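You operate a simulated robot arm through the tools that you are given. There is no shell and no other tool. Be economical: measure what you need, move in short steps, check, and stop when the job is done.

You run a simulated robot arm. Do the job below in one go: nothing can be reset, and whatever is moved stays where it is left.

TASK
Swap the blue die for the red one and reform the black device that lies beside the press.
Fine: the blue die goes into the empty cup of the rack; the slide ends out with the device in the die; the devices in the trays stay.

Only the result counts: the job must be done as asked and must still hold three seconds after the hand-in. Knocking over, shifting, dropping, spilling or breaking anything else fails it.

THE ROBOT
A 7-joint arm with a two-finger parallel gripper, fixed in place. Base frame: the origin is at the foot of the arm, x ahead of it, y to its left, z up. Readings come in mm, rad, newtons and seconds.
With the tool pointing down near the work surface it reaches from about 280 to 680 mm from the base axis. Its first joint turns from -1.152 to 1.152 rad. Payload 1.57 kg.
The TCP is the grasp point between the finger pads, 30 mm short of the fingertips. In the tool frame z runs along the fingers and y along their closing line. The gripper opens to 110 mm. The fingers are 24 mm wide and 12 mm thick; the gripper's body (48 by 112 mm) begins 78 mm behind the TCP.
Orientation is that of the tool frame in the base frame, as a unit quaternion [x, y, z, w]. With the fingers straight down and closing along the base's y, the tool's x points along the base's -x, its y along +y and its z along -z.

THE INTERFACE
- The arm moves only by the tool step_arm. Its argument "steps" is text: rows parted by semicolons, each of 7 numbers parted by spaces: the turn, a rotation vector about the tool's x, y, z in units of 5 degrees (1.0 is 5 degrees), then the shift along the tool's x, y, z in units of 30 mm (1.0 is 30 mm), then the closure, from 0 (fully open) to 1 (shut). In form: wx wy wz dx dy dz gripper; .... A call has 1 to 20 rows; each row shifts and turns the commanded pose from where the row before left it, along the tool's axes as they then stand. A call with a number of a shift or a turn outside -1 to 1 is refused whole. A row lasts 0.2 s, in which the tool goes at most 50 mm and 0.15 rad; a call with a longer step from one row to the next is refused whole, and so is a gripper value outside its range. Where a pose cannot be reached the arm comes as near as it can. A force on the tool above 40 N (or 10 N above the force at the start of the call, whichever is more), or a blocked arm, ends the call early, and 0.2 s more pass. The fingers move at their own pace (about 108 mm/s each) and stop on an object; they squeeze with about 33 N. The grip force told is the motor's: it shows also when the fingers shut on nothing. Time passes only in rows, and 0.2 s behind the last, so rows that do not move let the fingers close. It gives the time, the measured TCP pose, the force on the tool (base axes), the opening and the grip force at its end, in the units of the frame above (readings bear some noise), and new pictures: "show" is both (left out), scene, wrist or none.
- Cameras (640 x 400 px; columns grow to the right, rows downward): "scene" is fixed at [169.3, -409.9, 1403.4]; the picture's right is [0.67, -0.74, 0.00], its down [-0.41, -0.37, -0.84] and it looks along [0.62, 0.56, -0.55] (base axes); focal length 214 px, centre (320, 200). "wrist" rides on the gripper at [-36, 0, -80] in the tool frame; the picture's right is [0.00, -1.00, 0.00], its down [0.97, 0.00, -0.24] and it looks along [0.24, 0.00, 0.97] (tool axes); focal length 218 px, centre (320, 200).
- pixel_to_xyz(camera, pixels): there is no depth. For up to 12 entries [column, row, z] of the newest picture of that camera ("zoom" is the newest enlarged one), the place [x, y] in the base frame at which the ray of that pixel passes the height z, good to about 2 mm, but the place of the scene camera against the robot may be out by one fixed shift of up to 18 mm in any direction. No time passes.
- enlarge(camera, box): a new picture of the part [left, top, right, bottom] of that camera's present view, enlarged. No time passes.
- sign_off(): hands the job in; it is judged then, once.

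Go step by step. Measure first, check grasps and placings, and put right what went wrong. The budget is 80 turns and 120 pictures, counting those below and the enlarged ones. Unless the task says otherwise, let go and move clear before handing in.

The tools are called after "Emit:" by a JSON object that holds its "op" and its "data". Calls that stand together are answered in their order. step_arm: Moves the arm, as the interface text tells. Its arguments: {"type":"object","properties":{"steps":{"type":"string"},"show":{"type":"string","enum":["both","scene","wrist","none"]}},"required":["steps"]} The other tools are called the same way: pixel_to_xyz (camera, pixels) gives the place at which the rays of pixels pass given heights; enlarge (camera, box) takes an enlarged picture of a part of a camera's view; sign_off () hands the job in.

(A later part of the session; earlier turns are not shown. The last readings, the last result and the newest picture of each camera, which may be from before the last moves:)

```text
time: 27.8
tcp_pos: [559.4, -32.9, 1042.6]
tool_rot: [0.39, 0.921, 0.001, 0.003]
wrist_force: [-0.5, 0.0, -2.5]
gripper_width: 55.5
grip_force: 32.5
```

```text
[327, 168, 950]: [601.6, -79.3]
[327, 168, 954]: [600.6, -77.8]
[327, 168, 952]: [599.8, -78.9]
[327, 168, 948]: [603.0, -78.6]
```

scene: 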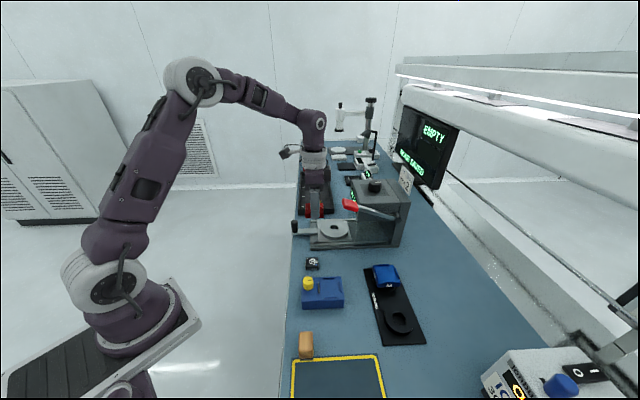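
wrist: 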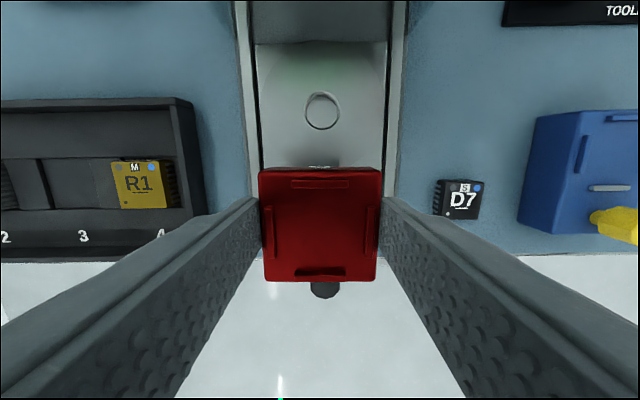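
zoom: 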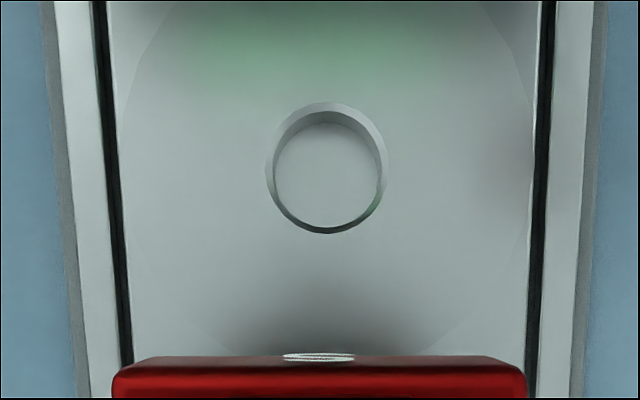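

Hole ≈ (601,-78.6). Move in 62.6 mm, -1 mm along, then descend.

Emit:
{"op": "step_arm", "data": {"steps": "0 0 0 -0.7 -0.03 0 0.8;0 0 0 -0.7 0 0 0.8;0 0 0 -0.687 0 0 0.8;0 0 0 0 0 0.6 0.8;0 0 0 0 0 0.6 0.8;0 0 0 0 0 0 0.8", "show": "none"}}

Emit:
{"op": "step_arm", "data": {"steps": "0 0 0 0 0 0.2 0.8;0 0 0 0 0 0.15 0.8;0 0 0 0 0 0.15 0.8;0 0 0 0 0 0.1 0.8;0 0 0 0 0 0.1 0.8"}}

Emit:
{"op": "enlarge", "data": {"camera": "scene", "box": [290, 180, 410, 260]}}

```text
time: 29.2
tcp_pos: [601.6, -80.0, 1008.8]
tool_rot: [0.391, 0.92, 0.0, 0.003]
wrist_force: [0.3, -0.9, -2.1]
gripper_width: 55.3
grip_force: 32.8
```

```text
time: 30.4
tcp_pos: [600.5, -78.1, 987.6]
tool_rot: [0.39, 0.921, 0.0, 0.004]
wrist_force: [1.8, 0.0, -0.4]
gripper_width: 55.4
grip_force: 33.0
```

scene: 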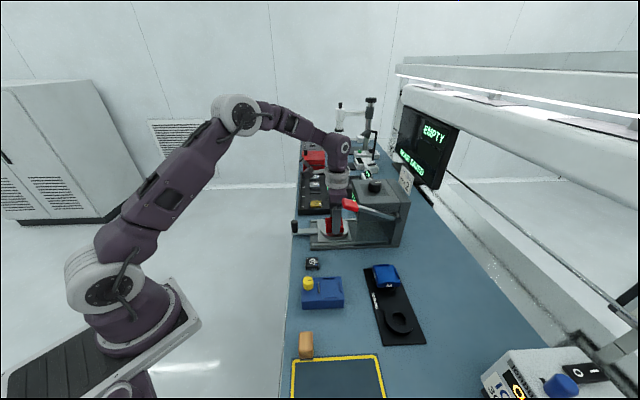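
wrist: 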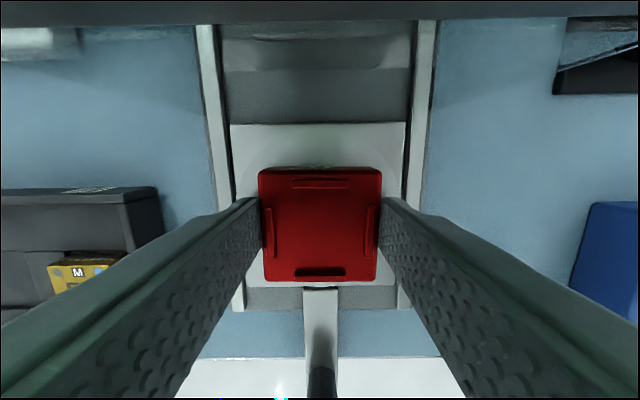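

```text
5.00 times, centred on (350, 220) of scene
```

zoom: 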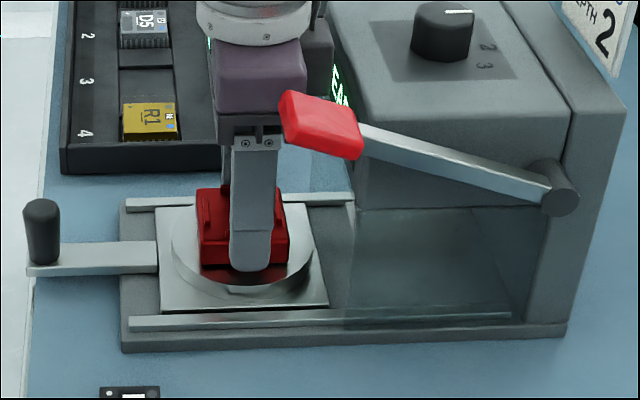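

Stem is in the hole; about 3 mm remain to seat. Continue gently.

Emit:
{"op": "step_arm", "data": {"steps": "0 0 0 0 0 0.07 0.8;0 0 0 0 0 0.06 0.8;0 0 0 0 0 0.05 0.8", "show": "none"}}

```text
time: 31.2
tcp_pos: [601.2, -79.3, 983.2]
tool_rot: [0.39, 0.921, 0.0, 0.004]
wrist_force: [0.2, -1.7, 22.5]
gripper_width: 55.9
grip_force: 33.5
```

Seated with 22 N. Release, rise and inspect.

Emit:
{"op": "step_arm", "data": {"steps": "0 0 0 0 0 -0.07 0.8;0 0 0 0 0 0 0.35;0 0 0 0 0 0 0.35;0 0 0 0 0 -0.3 0.35;0 0 0 0 0 -0.8 0.35;0 0 0 0 0 -0.8 0.35"}}

Emit:
{"op": "enlarge", "data": {"camera": "scene", "box": [290, 180, 410, 260]}}

Emit:
{"op": "enlarge", "data": {"camera": "wrist", "box": [220, 120, 420, 260]}}

```text
time: 32.6
tcp_pos: [600.4, -78.7, 1041.9]
tool_rot: [0.39, 0.921, 0.0, 0.003]
wrist_force: [0.3, 0.2, 1.1]
gripper_width: 71.4
grip_force: 0.1
```

scene: 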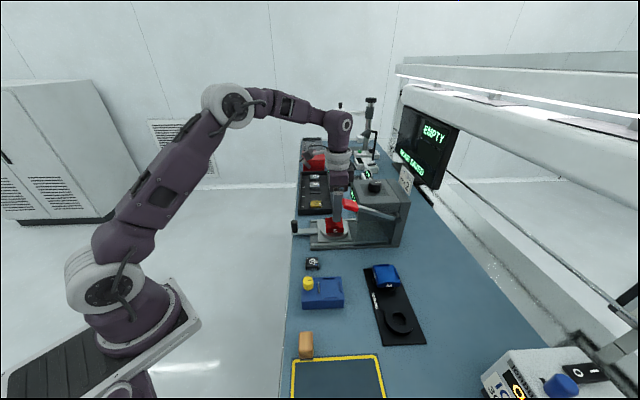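
wrist: 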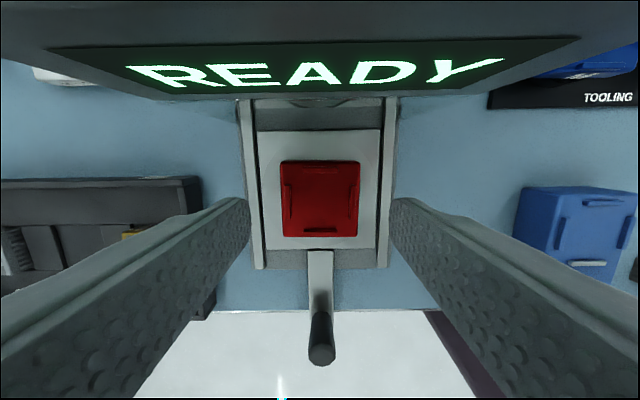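

```text
5.00 times, centred on (350, 220) of scene
```

zoom: 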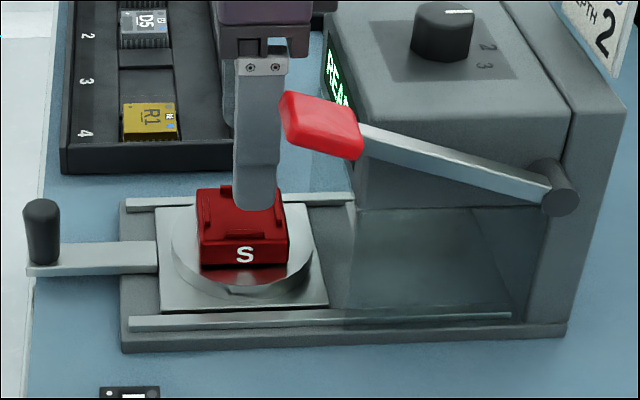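

```text
2.86 times, centred on (320, 190) of wrist
```

zoom: 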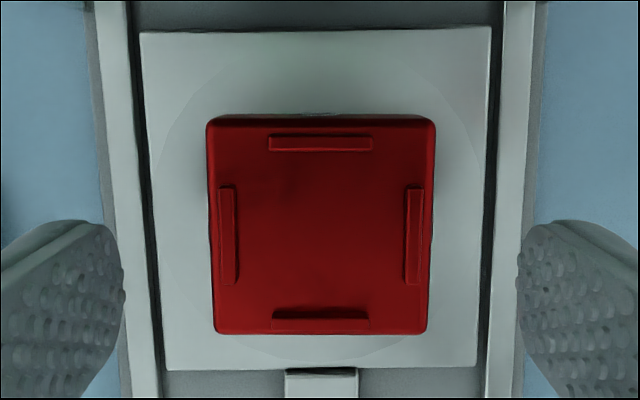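

Red die is seated and square on the slide. I'll measure its nest centre, then move to the D7 device.

Emit:
{"op": "pixel_to_xyz", "data": {"camera": "zoom", "pixels": [[209, 118, 967], [434, 118, 967], [427, 333, 967], [216, 333, 967], [321, 143, 970], [320, 311, 970], [229, 234, 970], [413, 234, 970]]}}

Emit:
{"op": "step_arm", "data": {"steps": "0 0 0 0.7 0 0 0.35;0 0 0 0.7 0 0 0.35;0 0 0 0 -1 0 0.35;0 0 0 0 -1 0 0.35;0 0 0 0 -1 0 0.35;0 0 0 0 -1 0 0.4;0 0 0 0.15 -0.2 0 0.4;0 0 0 0 0 0.5 0.4;0 0 0 0 0 0 0.4"}}

Emit:
{"op": "enlarge", "data": {"camera": "wrist", "box": [260, 150, 380, 240]}}

```text
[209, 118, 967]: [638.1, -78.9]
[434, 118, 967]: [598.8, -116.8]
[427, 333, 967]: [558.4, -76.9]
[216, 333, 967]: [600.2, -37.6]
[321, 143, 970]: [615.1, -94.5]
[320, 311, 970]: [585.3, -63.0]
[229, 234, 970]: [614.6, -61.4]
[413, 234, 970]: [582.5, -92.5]
```

```text
time: 34.6
tcp_pos: [477.2, -132.8, 1024.9]
tool_rot: [0.39, 0.921, 0.0, 0.003]
wrist_force: [0.4, -0.1, -0.1]
gripper_width: 66.5
grip_force: 0.1
```

scene: 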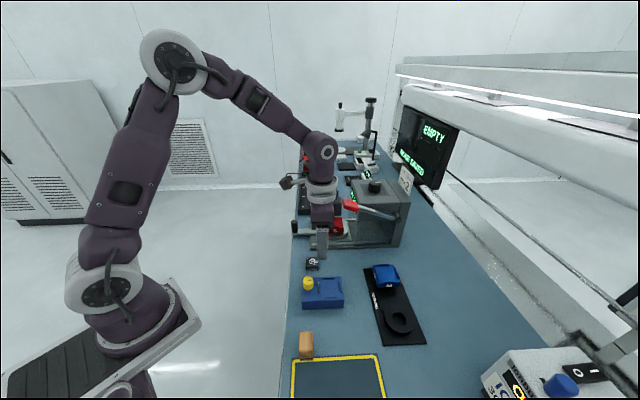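
wrist: 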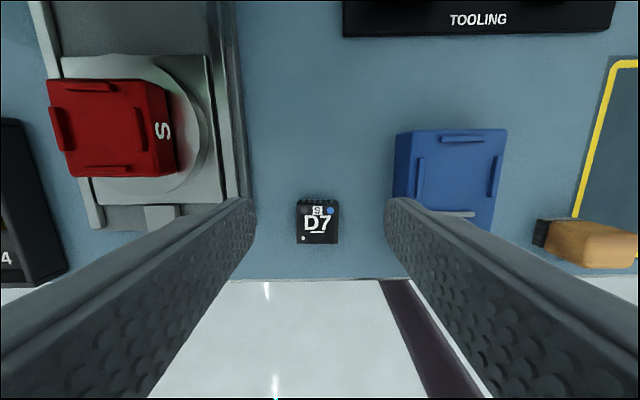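

```text
4.44 times, centred on (320, 195) of wrist
```

zoom: 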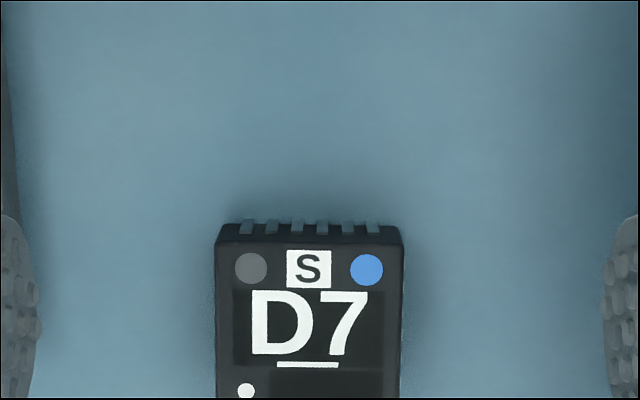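

Emit:
{"op": "enlarge", "data": {"camera": "scene", "box": [296, 250, 328, 275]}}

Emit:
{"op": "enlarge", "data": {"camera": "wrist", "box": [280, 190, 360, 255]}}

```text
16.00 times, centred on (312, 262) of scene
```

zoom: 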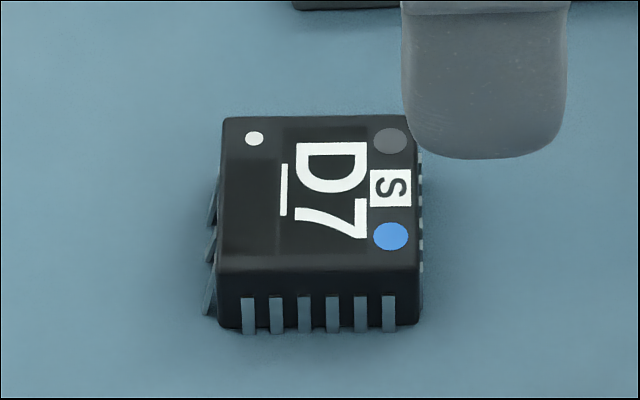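

```text
6.15 times, centred on (320, 222) of wrist
```

zoom: 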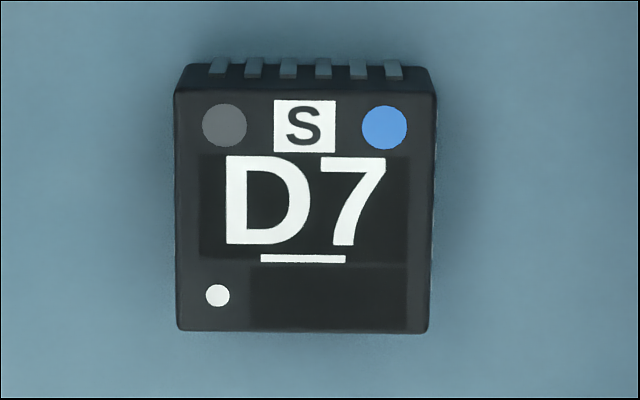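

Emit:
{"op": "pixel_to_xyz", "data": {"camera": "zoom", "pixels": [[175, 92, 932], [436, 92, 932], [430, 332, 932], [178, 332, 932], [305, 211, 932]]}}

```text
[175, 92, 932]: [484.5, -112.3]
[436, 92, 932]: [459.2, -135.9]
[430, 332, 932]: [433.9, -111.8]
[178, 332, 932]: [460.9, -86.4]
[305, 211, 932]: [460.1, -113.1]
```

Device centre ≈ (459.6,-111.6), ~36 mm square, aligned. I'll go over it with 53 mm opening and descend so tips sit at z≈927.

Emit:
{"op": "step_arm", "data": {"steps": "0 0 0 0.46 0.033 0 0.52;0 0 0 0.46 0.033 0 0.52;0 0 0 0 0 0.8 0.52;0 0 0 0 0 0.8 0.52;0 0 0 0 0 0.3 0.52;0 0 0 0 0 0.2 0.52;0 0 0 0 0 0 0.52"}}

Emit:
{"op": "enlarge", "data": {"camera": "wrist", "box": [240, 160, 400, 280]}}

Emit:
{"op": "enlarge", "data": {"camera": "scene", "box": [290, 235, 338, 275]}}

```text
time: 36.2
tcp_pos: [459.9, -112.7, 962.8]
tool_rot: [0.391, 0.921, -0.001, 0.003]
wrist_force: [0.4, -0.2, -0.8]
gripper_width: 52.8
grip_force: 0.0
```

scene: 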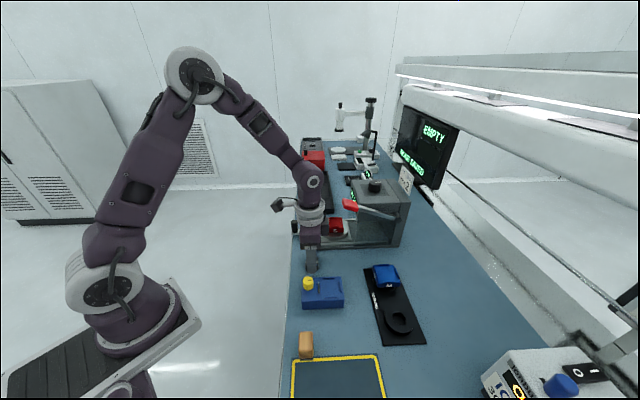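
wrist: 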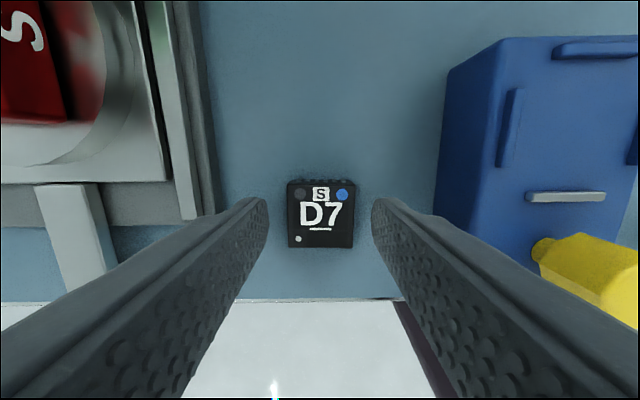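

```text
3.33 times, centred on (320, 220) of wrist
```

zoom: 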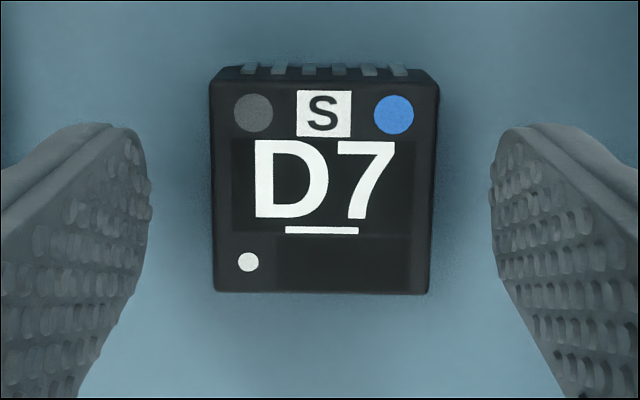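

```text
10.00 times, centred on (314, 255) of scene
```

zoom: 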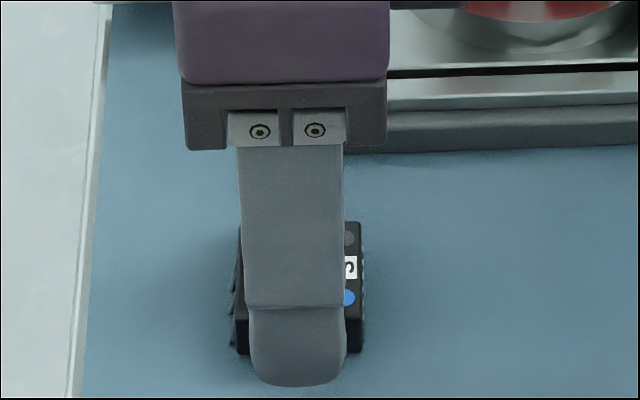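

Centred. Lower 6 mm and close gently on the bare upper body.

Emit:
{"op": "step_arm", "data": {"steps": "0 0 0 0 0 0.2 0.52;0 0 0 0 0 0 0.52;0 0 0 0 0 0 0.66;0 0 0 0 0 0 0.75;0 0 0 0 0 0 0.75;0 0 0 0 0 0 0.75", "show": "wrist"}}

Emit:
{"op": "enlarge", "data": {"camera": "scene", "box": [290, 235, 338, 275]}}

```text
time: 37.6
tcp_pos: [460.1, -111.8, 957.1]
tool_rot: [0.391, 0.921, 0.0, 0.003]
wrist_force: [0.1, 0.3, 0.9]
gripper_width: 34.7
grip_force: 33.0
```

wrist: 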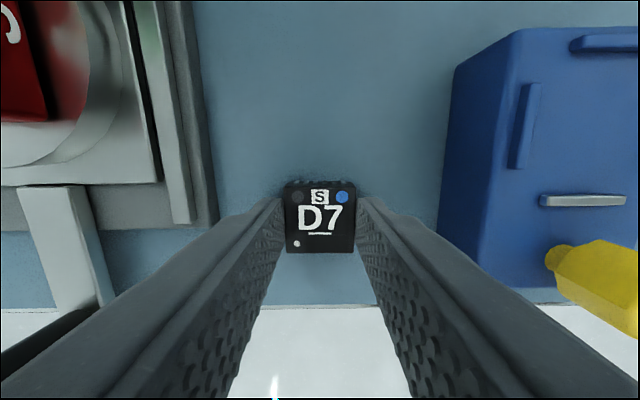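

```text
10.00 times, centred on (314, 255) of scene
```

zoom: 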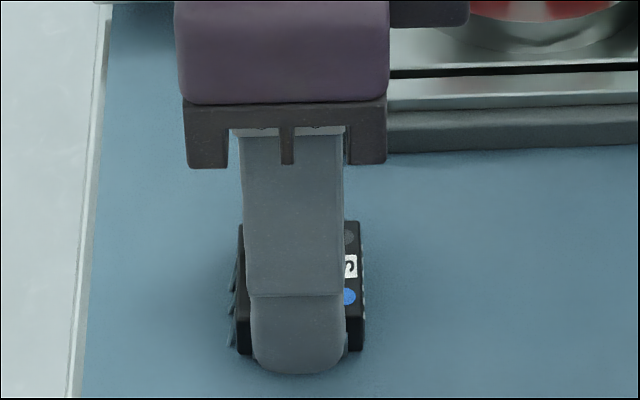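

Gripped (34.7 mm). Lift and carry to above the die: along first, then in.

Emit:
{"op": "step_arm", "data": {"steps": "0 0 0 0 0 -0.4 0.75;0 0 0 0 0 -0.8 0.75;0 0 0 0 0 -0.8 0.75;0 0 0 0 0 -0.9 0.75;0 0 0 0 0.826 0 0.75;0 0 0 0 0.826 0 0.75;0 0 0 0 0.826 0 0.75;0 0 0 0 0.826 0 0.75;0 0 0 0 0.826 0 0.75;0 0 0 -0.4 0 0 0.75;0 0 0 0 0 0 0.75", "show": "wrist"}}

Emit:
{"op": "enlarge", "data": {"camera": "wrist", "box": [240, 60, 400, 260]}}

```text
time: 40.0
tcp_pos: [558.0, -34.0, 1044.1]
tool_rot: [0.391, 0.921, 0.0, 0.003]
wrist_force: [0.1, 1.0, -1.0]
gripper_width: 34.7
grip_force: 32.7
```

wrist: 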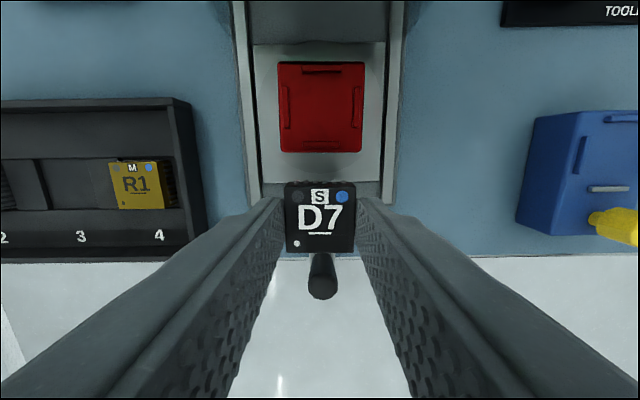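

```text
2.00 times, centred on (320, 160) of wrist
```

zoom: 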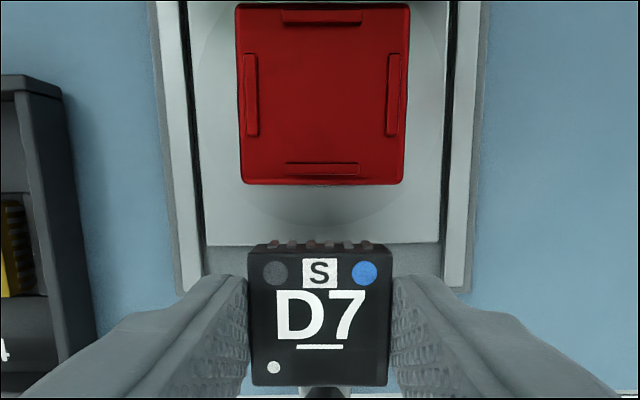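

Emit:
{"op": "pixel_to_xyz", "data": {"camera": "zoom", "pixels": [[236, 5, 967], [410, 5, 967], [403, 184, 967], [242, 184, 967], [321, 18, 970], [322, 168, 970], [251, 95, 970], [393, 95, 970]]}}

```text
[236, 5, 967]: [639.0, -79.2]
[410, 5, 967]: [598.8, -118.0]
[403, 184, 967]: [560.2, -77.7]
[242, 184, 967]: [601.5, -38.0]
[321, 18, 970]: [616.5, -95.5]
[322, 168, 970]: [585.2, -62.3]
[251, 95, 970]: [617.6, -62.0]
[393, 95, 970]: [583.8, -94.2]
```

Nest centre ≈ (600.3,-78.4). Move in 61.6 mm and descend to just above.

Emit:
{"op": "step_arm", "data": {"steps": "0 0 0 -0.7 -0.02 0 0.75;0 0 0 -0.7 0 0 0.75;0 0 0 -0.65 0 0 0.75;0 0 0 0 0 0.5 0.75;0 0 0 0 0 0.5 0.75;0 0 0 0 0 0 0.75"}}

Emit:
{"op": "enlarge", "data": {"camera": "scene", "box": [310, 205, 370, 250]}}

Emit:
{"op": "enlarge", "data": {"camera": "wrist", "box": [250, 150, 390, 280]}}

```text
time: 41.4
tcp_pos: [599.2, -78.9, 1013.8]
tool_rot: [0.39, 0.921, 0.0, 0.002]
wrist_force: [0.7, 0.3, -0.7]
gripper_width: 34.7
grip_force: 32.7
```

scene: 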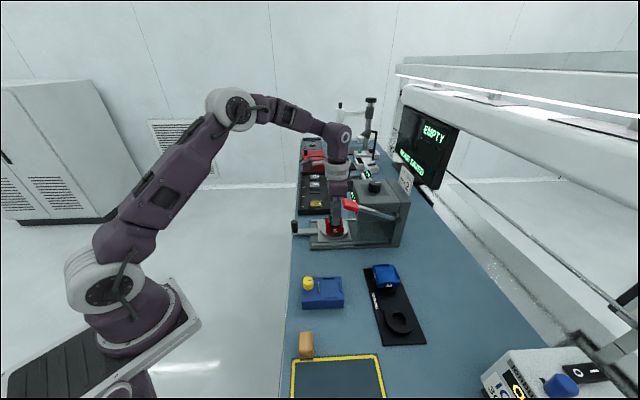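
wrist: 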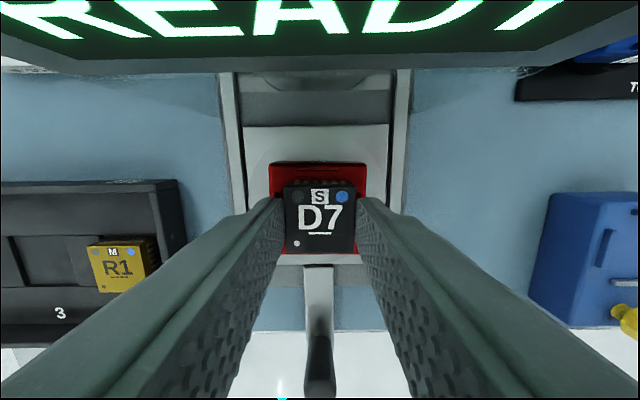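

```text
8.89 times, centred on (340, 228) of scene
```

zoom: 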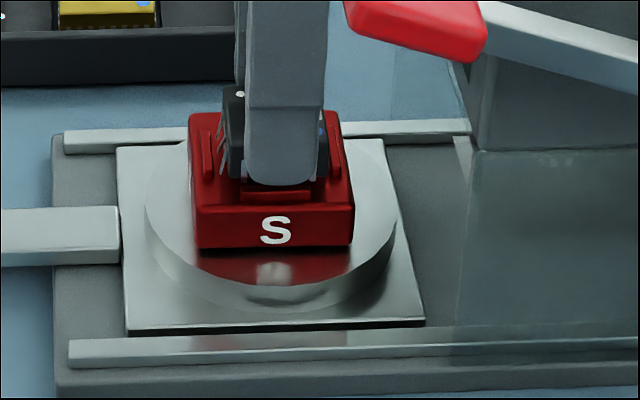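

```text
3.08 times, centred on (320, 215) of wrist
```

zoom: 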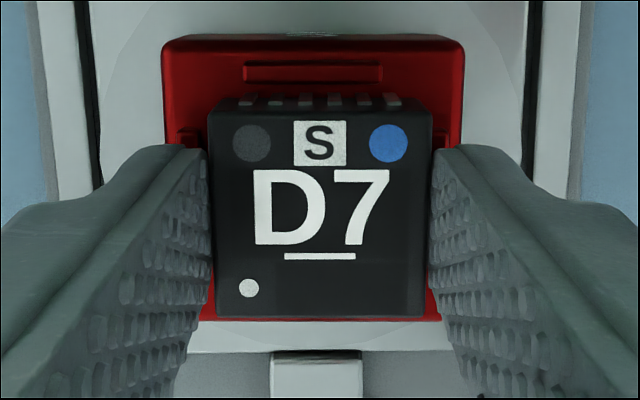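

Die edge shows ~1 mm offset along and out; correct and lower to contact.

Emit:
{"op": "step_arm", "data": {"steps": "0 0 0 0.03 0.035 0 0.75;0 0 0 0 0 0.12 0.75;0 0 0 0 0 0.08 0.75;0 0 0 0 0 0.06 0.75;0 0 0 0 0 0.04 0.75;0 0 0 0 0 0 0.75"}}

Emit:
{"op": "enlarge", "data": {"camera": "scene", "box": [310, 205, 370, 250]}}

Emit:
{"op": "enlarge", "data": {"camera": "wrist", "box": [250, 150, 390, 280]}}

```text
time: 42.8
tcp_pos: [599.1, -76.8, 1006.6]
tool_rot: [0.39, 0.921, 0.0, 0.005]
wrist_force: [-6.3, -4.4, 33.4]
gripper_width: 34.8
grip_force: 33.2
```

scene: 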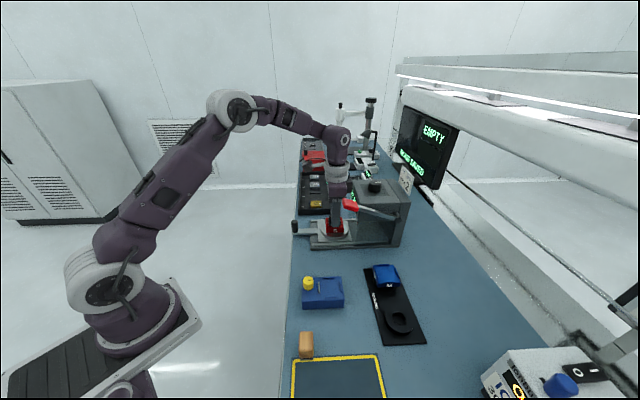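
wrist: 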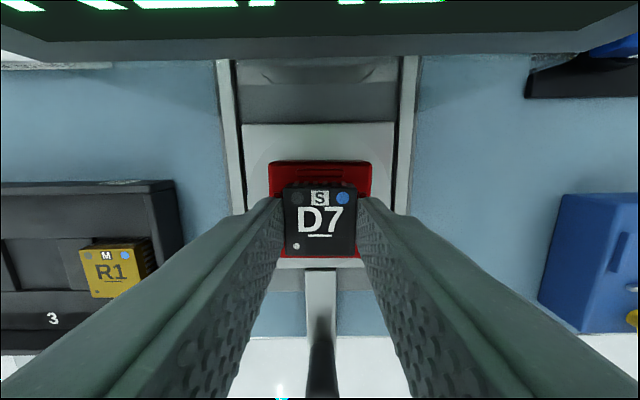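

```text
8.89 times, centred on (340, 228) of scene
```

zoom: 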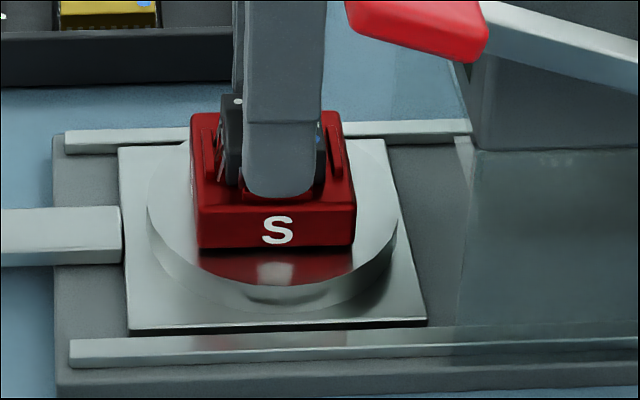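

```text
3.08 times, centred on (320, 215) of wrist
```

zoom: 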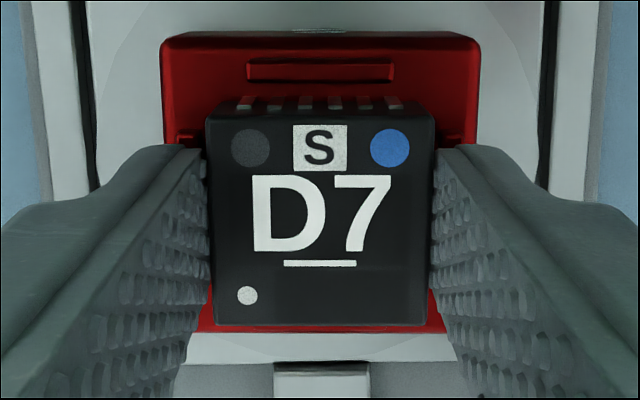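

Contact with 33 N at z 1006.6 and well centred. Back off slightly, release and inspect.

Emit:
{"op": "step_arm", "data": {"steps": "0 0 0 0 0 -0.05 0.75;0 0 0 0 0 0 0.63;0 0 0 0 0 0 0.55;0 0 0 0 0 0 0.5;0 0 0 0 0 -0.4 0.5;0 0 0 0 0 -0.8 0.5"}}

Emit:
{"op": "enlarge", "data": {"camera": "scene", "box": [310, 205, 370, 250]}}

Emit:
{"op": "enlarge", "data": {"camera": "wrist", "box": [250, 140, 390, 270]}}

```text
time: 44.2
tcp_pos: [600.4, -76.7, 1042.9]
tool_rot: [0.391, 0.92, 0.0, 0.004]
wrist_force: [-0.3, -0.3, 0.6]
gripper_width: 55.2
grip_force: 0.1
```

scene: 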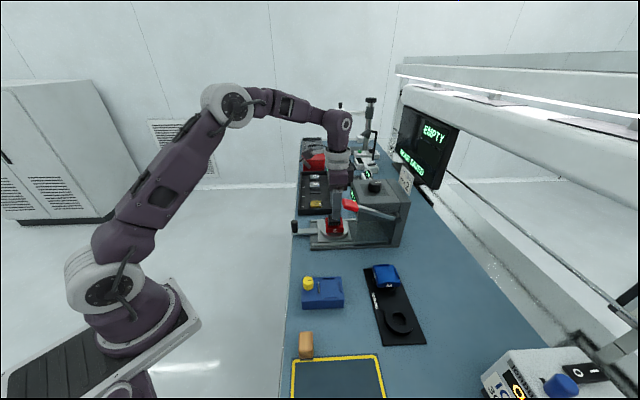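
wrist: 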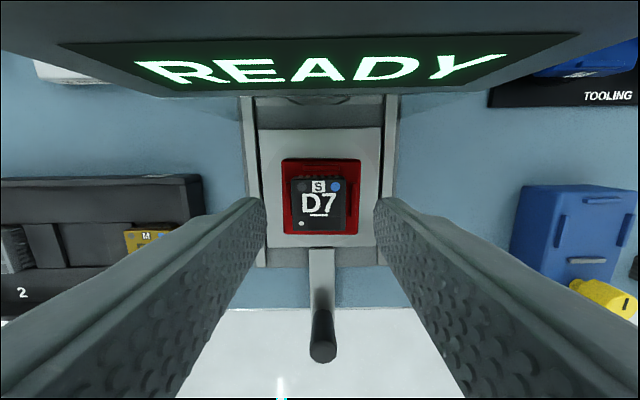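

```text
8.89 times, centred on (340, 228) of scene
```

zoom: 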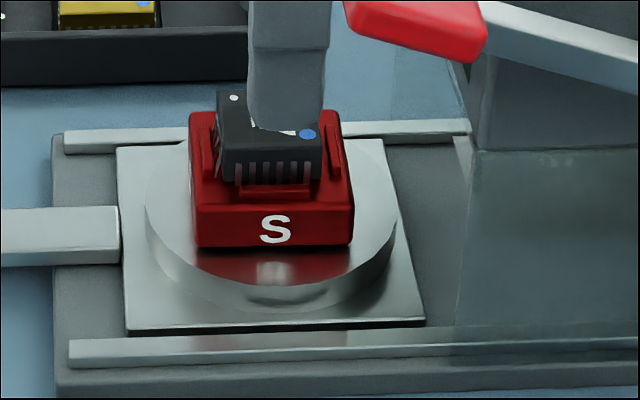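

```text
3.08 times, centred on (320, 205) of wrist
```

zoom: 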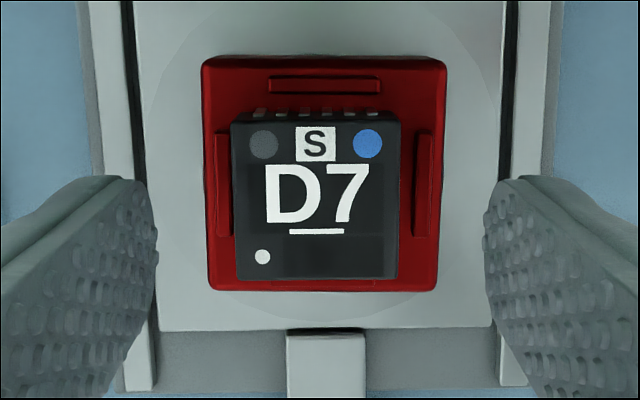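

Device sits flat between the ridges. Next the slide: the knob top is triangulated at ≈ (513,14,979). I'll move over it.

Emit:
{"op": "step_arm", "data": {"steps": "0 0 0 0 0 -0.2 0.5;0 0 0 0.84 0 0 0.5;0 0 0 0.84 0 0 0.5;0 0 0 0.84 0 0 0.5;0 0 0 0.84 0 0 0.5;0 0 0 0.84 0 0 0.5;0 0 0 0 0 0 0.5"}}

Emit:
{"op": "enlarge", "data": {"camera": "scene", "box": [290, 190, 410, 260]}}

Emit:
{"op": "enlarge", "data": {"camera": "wrist", "box": [240, 20, 400, 240]}}

```text
time: 45.8
tcp_pos: [512.1, 12.0, 1046.8]
tool_rot: [0.391, 0.921, 0.001, 0.003]
wrist_force: [0.9, -0.1, 0.5]
gripper_width: 54.8
grip_force: 0.0
```

scene: 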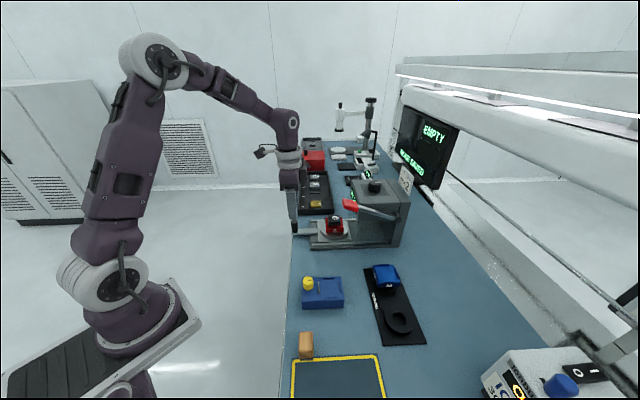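
wrist: 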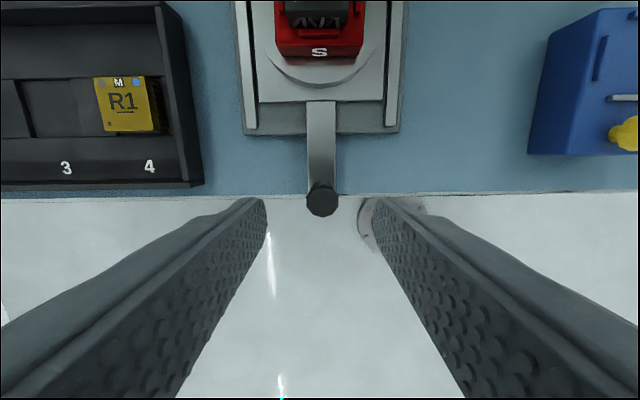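

```text
5.33 times, centred on (350, 225) of scene
```

zoom: 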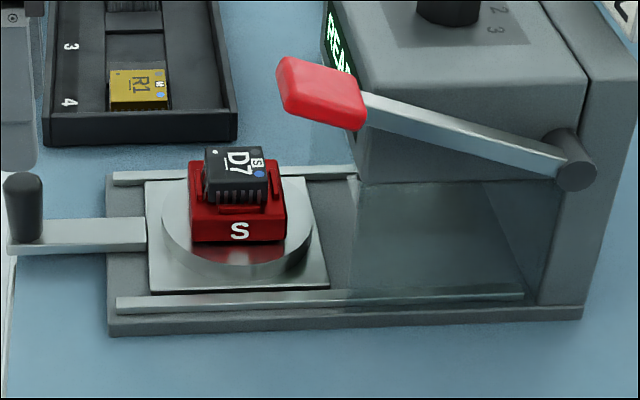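

```text
1.82 times, centred on (320, 130) of wrist
```

zoom: 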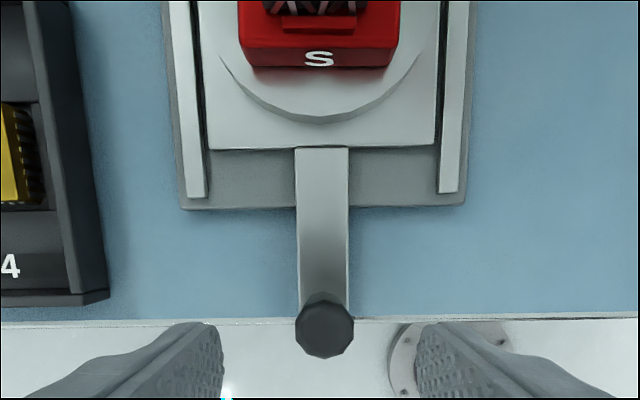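

Knob centred at (322,201). Descend and grip it.

Emit:
{"op": "step_arm", "data": {"steps": "0 0 0 0.03 -0.02 0.7 0.5;0 0 0 0 0 0.7 0.5;0 0 0 0 0 0.65 0.5;0 0 0 0 0 0 0.7;0 0 0 0 0 0 0.9;0 0 0 0 0 0 0.9;0 0 0 0 0 0 0.9", "show": "scene"}}

Emit:
{"op": "enlarge", "data": {"camera": "scene", "box": [280, 190, 400, 260]}}

```text
time: 47.4
tcp_pos: [512.3, 11.6, 986.3]
tool_rot: [0.391, 0.92, -0.001, 0.002]
wrist_force: [-12.3, -11.1, -5.1]
gripper_width: 23.3
grip_force: 35.7
```

scene: 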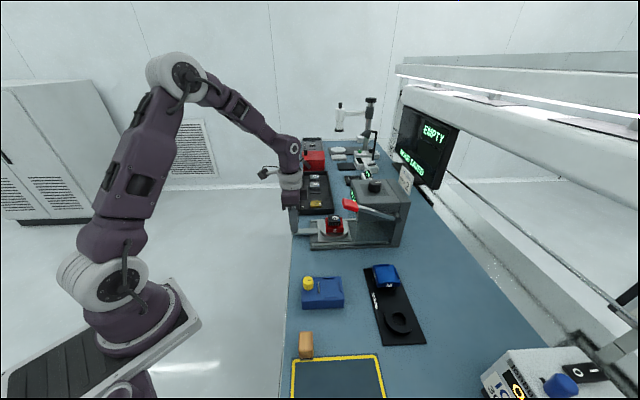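

```text
5.33 times, centred on (340, 225) of scene
```

zoom: 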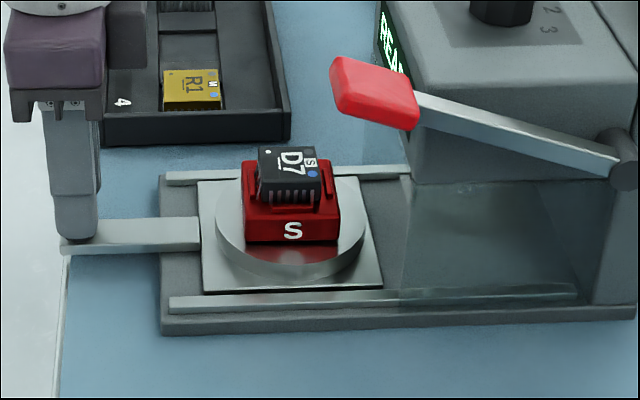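

Gripped the knob (23 mm); a small side load toward -along. I'll relax 1 mm that way and push in gently.

Emit:
{"op": "step_arm", "data": {"steps": "0 0 0 0 -0.04 0 0.9;0 0 0 -0.1 0 0 0.9;0 0 0 -0.2 0 0 0.9;0 0 0 -0.3 0 0 0.9;0 0 0 -0.3 0 0 0.9;0 0 0 -0.3 0 0 0.9;0 0 0 -0.3 0 0 0.9;0 0 0 -0.3 0 0 0.9;0 0 0 -0.2 0 0 0.9"}}

Emit:
{"op": "enlarge", "data": {"camera": "scene", "box": [290, 190, 410, 260]}}

```text
time: 49.4
tcp_pos: [553.6, -31.0, 986.6]
tool_rot: [0.391, 0.92, 0.001, 0.003]
wrist_force: [-3.9, -2.6, -13.9]
gripper_width: 23.5
grip_force: 35.4
```

scene: 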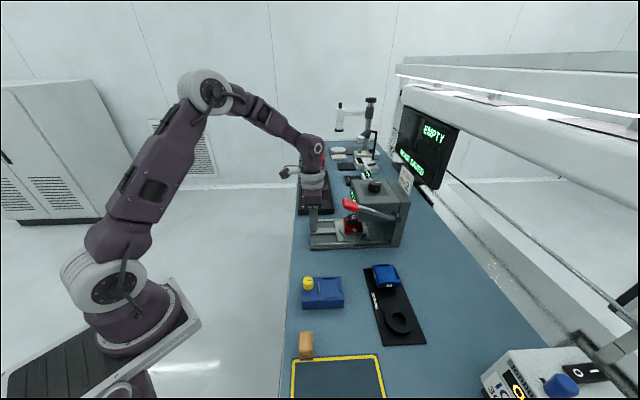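
wrist: 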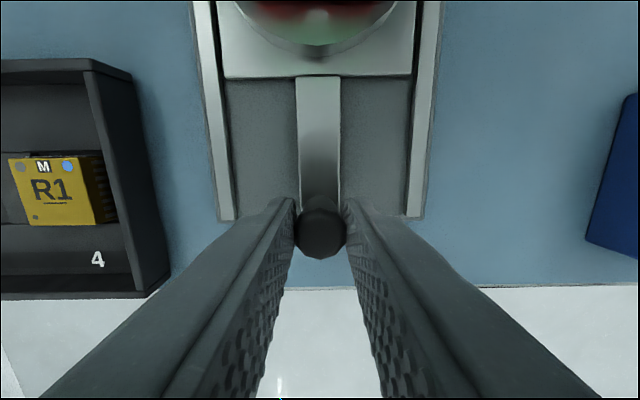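

```text
5.33 times, centred on (350, 225) of scene
```

zoom: 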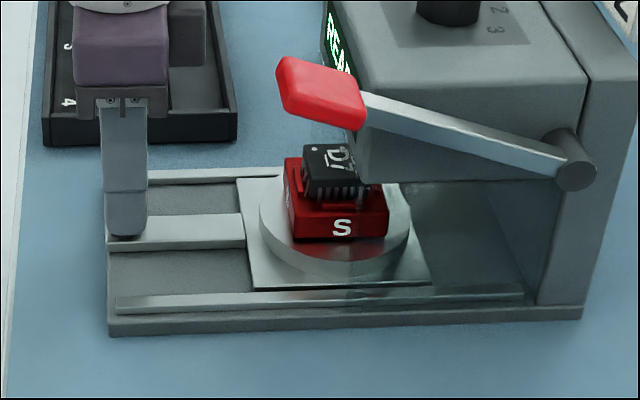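

Slide moves well. Continue inward until the stop.

Emit:
{"op": "step_arm", "data": {"steps": "0 0 0 -0.2 0 0 0.9;0 0 0 -0.3 0 0 0.9;0 0 0 -0.3 0 0 0.9;0 0 0 -0.3 0 0 0.9;0 0 0 -0.2 0 0 0.9;0 0 0 -0.2 0 0 0.9;0 0 0 -0.15 0 0 0.9;0 0 0 -0.15 0 0 0.9;0 0 0 -0.1 0 0 0.9;0 0 0 -0.1 0 0 0.9;0 0 0 -0.1 0 0 0.9"}}

Emit:
{"op": "enlarge", "data": {"camera": "scene", "box": [290, 190, 410, 260]}}

```text
time: 51.8
tcp_pos: [598.0, -76.5, 987.3]
tool_rot: [0.391, 0.92, 0.0, 0.006]
wrist_force: [11.7, 8.9, 2.9]
gripper_width: 23.9
grip_force: 7.4
```

scene: 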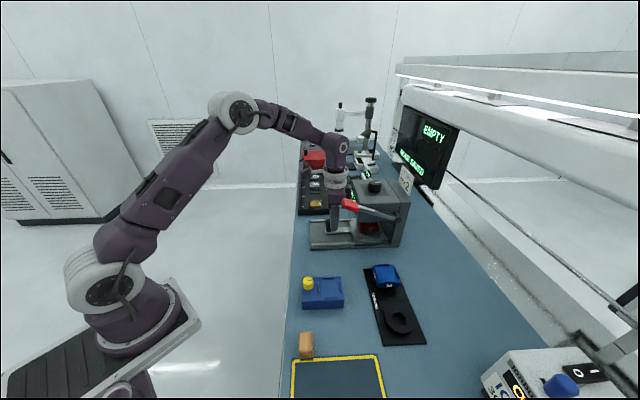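
wrist: 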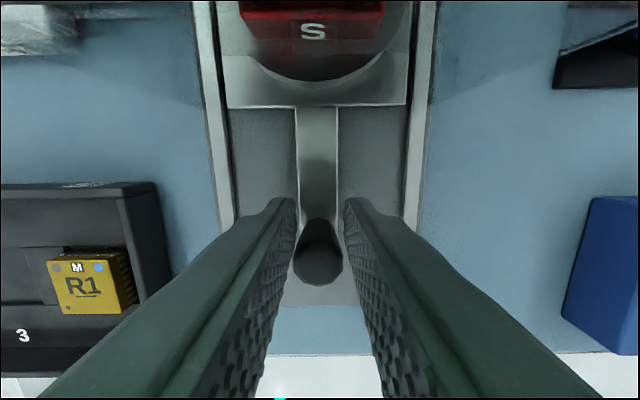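

```text
5.33 times, centred on (350, 225) of scene
```

zoom: 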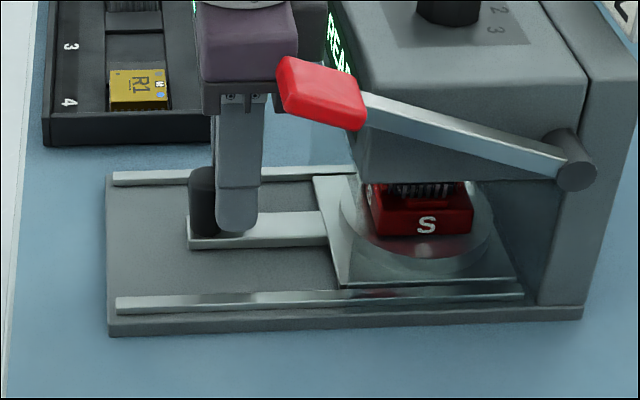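

The fingers slid past the knob (knob now at (320,255) behind them), so the slide seems at its stop. Release, rise and check.

Emit:
{"op": "step_arm", "data": {"steps": "0 0 0 0 0 0 0.7;0 0 0 0 0 0 0.6;0 0 0 0.2 0 -0.5 0.6;0 0 0 0.5 0 -0.8 0.6;0 0 0 0.6 0 -0.6 0.6;0 0 0 0.6 0 0 0.6;0 0 0 0 0 0 0.6"}}

Emit:
{"op": "enlarge", "data": {"camera": "scene", "box": [290, 160, 410, 260]}}

Emit:
{"op": "enlarge", "data": {"camera": "wrist", "box": [220, 0, 420, 240]}}

```text
time: 53.4
tcp_pos: [556.3, -34.8, 1045.4]
tool_rot: [0.391, 0.921, 0.0, 0.002]
wrist_force: [0.2, -0.5, 0.5]
gripper_width: 44.1
grip_force: 0.1
```

scene: 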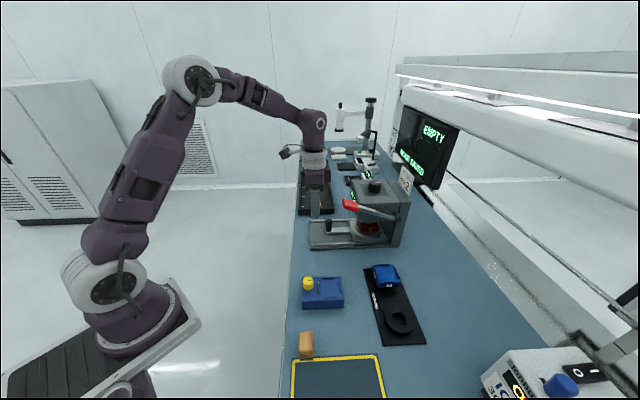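
wrist: 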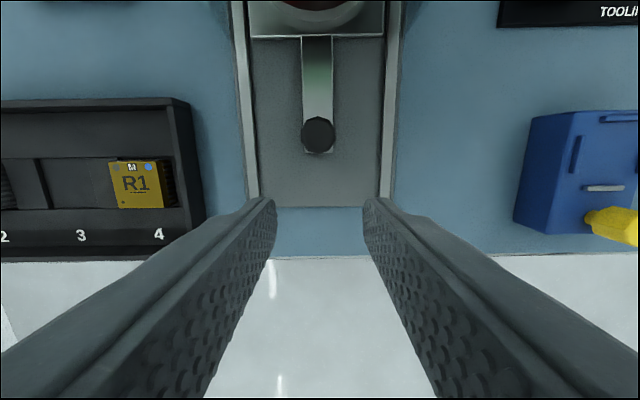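

```text
4.00 times, centred on (350, 210) of scene
```

zoom: 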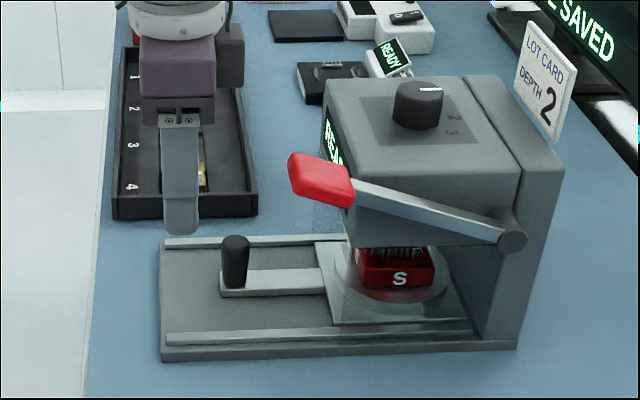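

```text
1.67 times, centred on (320, 120) of wrist
```

zoom: 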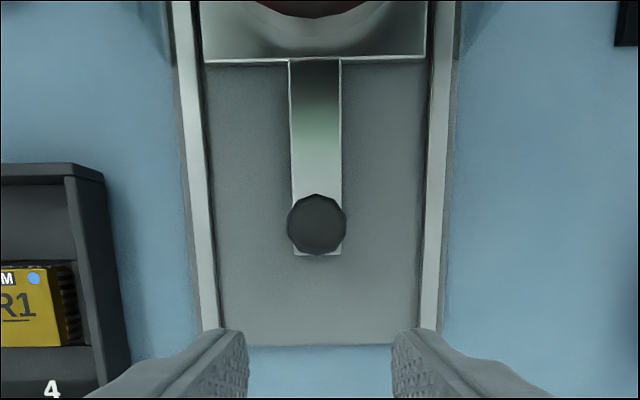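

Knob now ≈ (586,-65): travel ≈ 107 mm. I'll confirm the stop by pushing from behind the knob with closed fingers.

Emit:
{"op": "step_arm", "data": {"steps": "0 0 0 -0.33 0 0 1;0 0 0 0 0 0 1;0 0 0 0 0 0.7 1;0 0 0 0 0 0.7 1;0 0 0 0 0 0.6 1;0 0 0 -0.15 0 0 1;0 0 0 -0.1 0 0 1;0 0 0 -0.07 0 0 1;0 0 0 -0.07 0 0 1;0 0 0 -0.07 0 0 1;0 0 0 -0.07 0 0 1", "show": "wrist"}}

```text
time: 55.8
tcp_pos: [570.4, -49.6, 982.8]
tool_rot: [0.39, 0.921, 0.0, -0.004]
wrist_force: [-5.2, 4.8, 2.3]
gripper_width: 0.1
grip_force: 21.1
stopped in row 11: the force on the tool passed its limit (the readings are from after the stop); the commanded pose is now the measured one
```

wrist: 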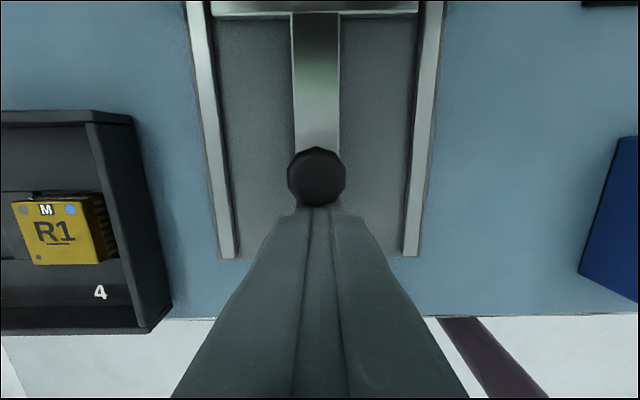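

Slide is firmly at the stop. Now retreat, go up to z≈1180 and over the lever handle to measure it.

Emit:
{"op": "step_arm", "data": {"steps": "0 0 0 0.2 0 0 1;0 0 0 0 0 -1 1;0 0 0 0 0 -1 0.8;0 0 0 0 0 -1 0.6;0 0 0 0 0 -1 0.45;0 0 0 0 0 -1 0.45;0 0 0 0 0 -1 0.45;0 0 0 0 0 -0.7 0.45;0 0 0 -0.3 -0.73 0 0.45;0 0 0 -0.5 -0.73 0 0.45;0 0 0 -0.5 -0.73 0 0.45;0 0 0 -0.6 -0.73 0 0.45;0 0 0 0 0 0 0.45"}}

Emit:
{"op": "enlarge", "data": {"camera": "wrist", "box": [220, 80, 420, 280]}}

```text
time: 58.6
tcp_pos: [546.0, -147.0, 1185.7]
tool_rot: [0.39, 0.921, -0.001, -0.003]
wrist_force: [1.0, 0.2, 0.0]
gripper_width: 60.3
grip_force: 0.1
```

scene: 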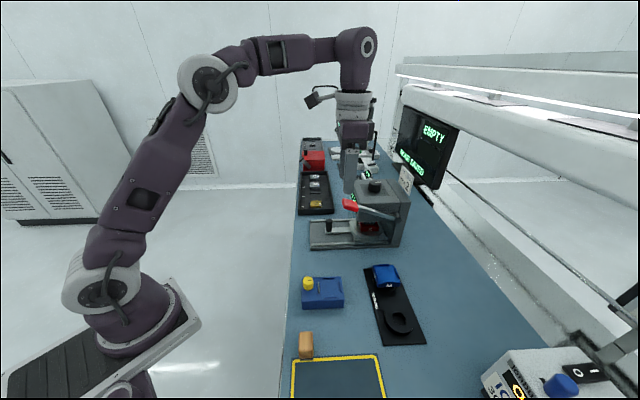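
wrist: 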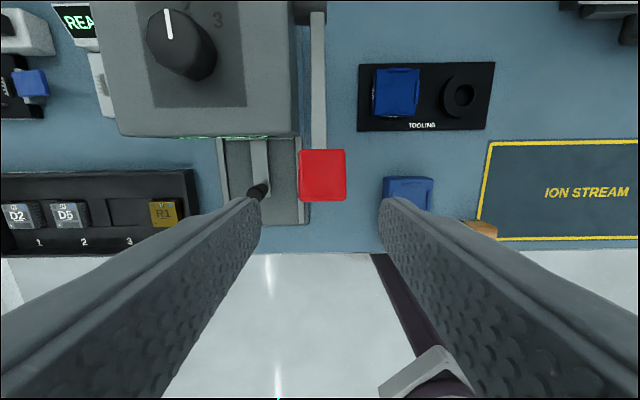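

```text
2.00 times, centred on (320, 180) of wrist
```

zoom: 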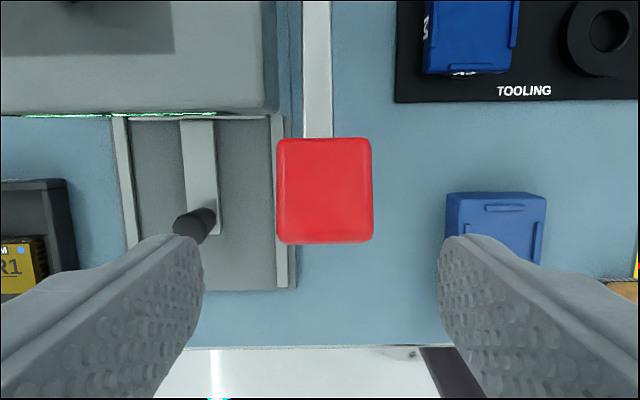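

Handle measures ≈ (555,-159), 36 mm wide, lever arm running inward beside the press. First a check of the dial (wrist 185,40).

Emit:
{"op": "enlarge", "data": {"camera": "wrist", "box": [120, 0, 300, 120]}}

Emit:
{"op": "step_arm", "data": {"steps": "0 0 0 -0.2 -0.05 0 1;0 0 0 -0.2 0 0 1;0 0 0 0 0 0.5 1;0 0 0 0 0 0.5 1;0 0 0 0 0 0.4 1;0 0 0 0 0 0 1"}}

Emit:
{"op": "enlarge", "data": {"camera": "scene", "box": [310, 160, 430, 260]}}

```text
3.33 times, centred on (210, 60) of wrist
```

zoom: 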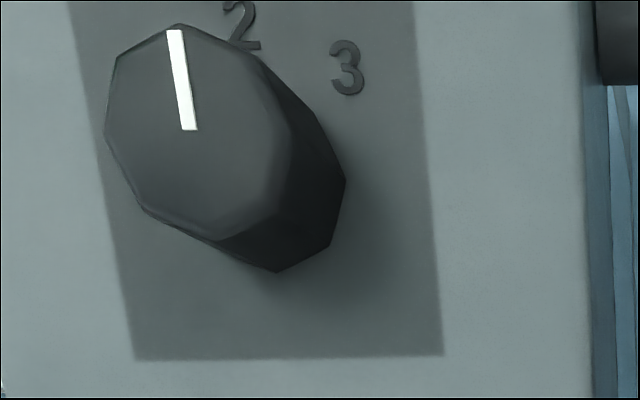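

```text
time: 60.0
tcp_pos: [551.9, -157.4, 1142.2]
tool_rot: [0.39, 0.921, 0.0, -0.003]
wrist_force: [-0.2, -1.0, 0.7]
gripper_width: 0.0
grip_force: 20.8
```

scene: 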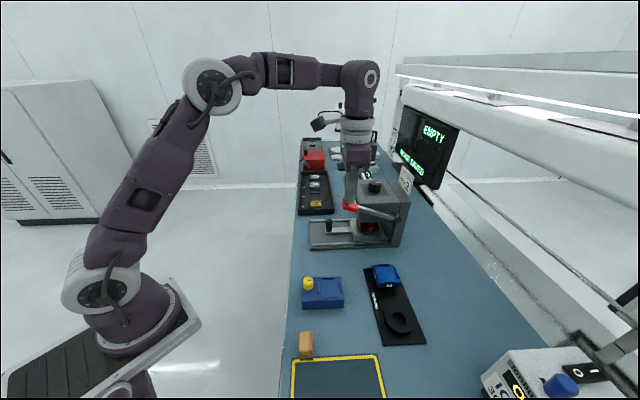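
wrist: 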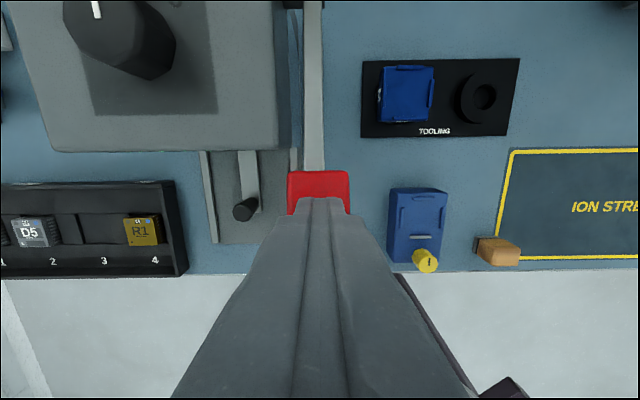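

```text
4.00 times, centred on (370, 210) of scene
```

zoom: 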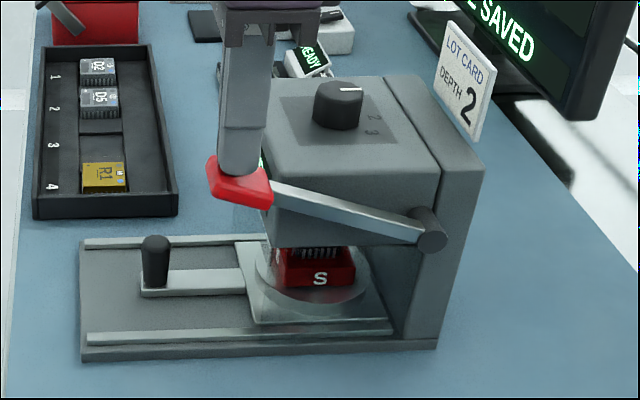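

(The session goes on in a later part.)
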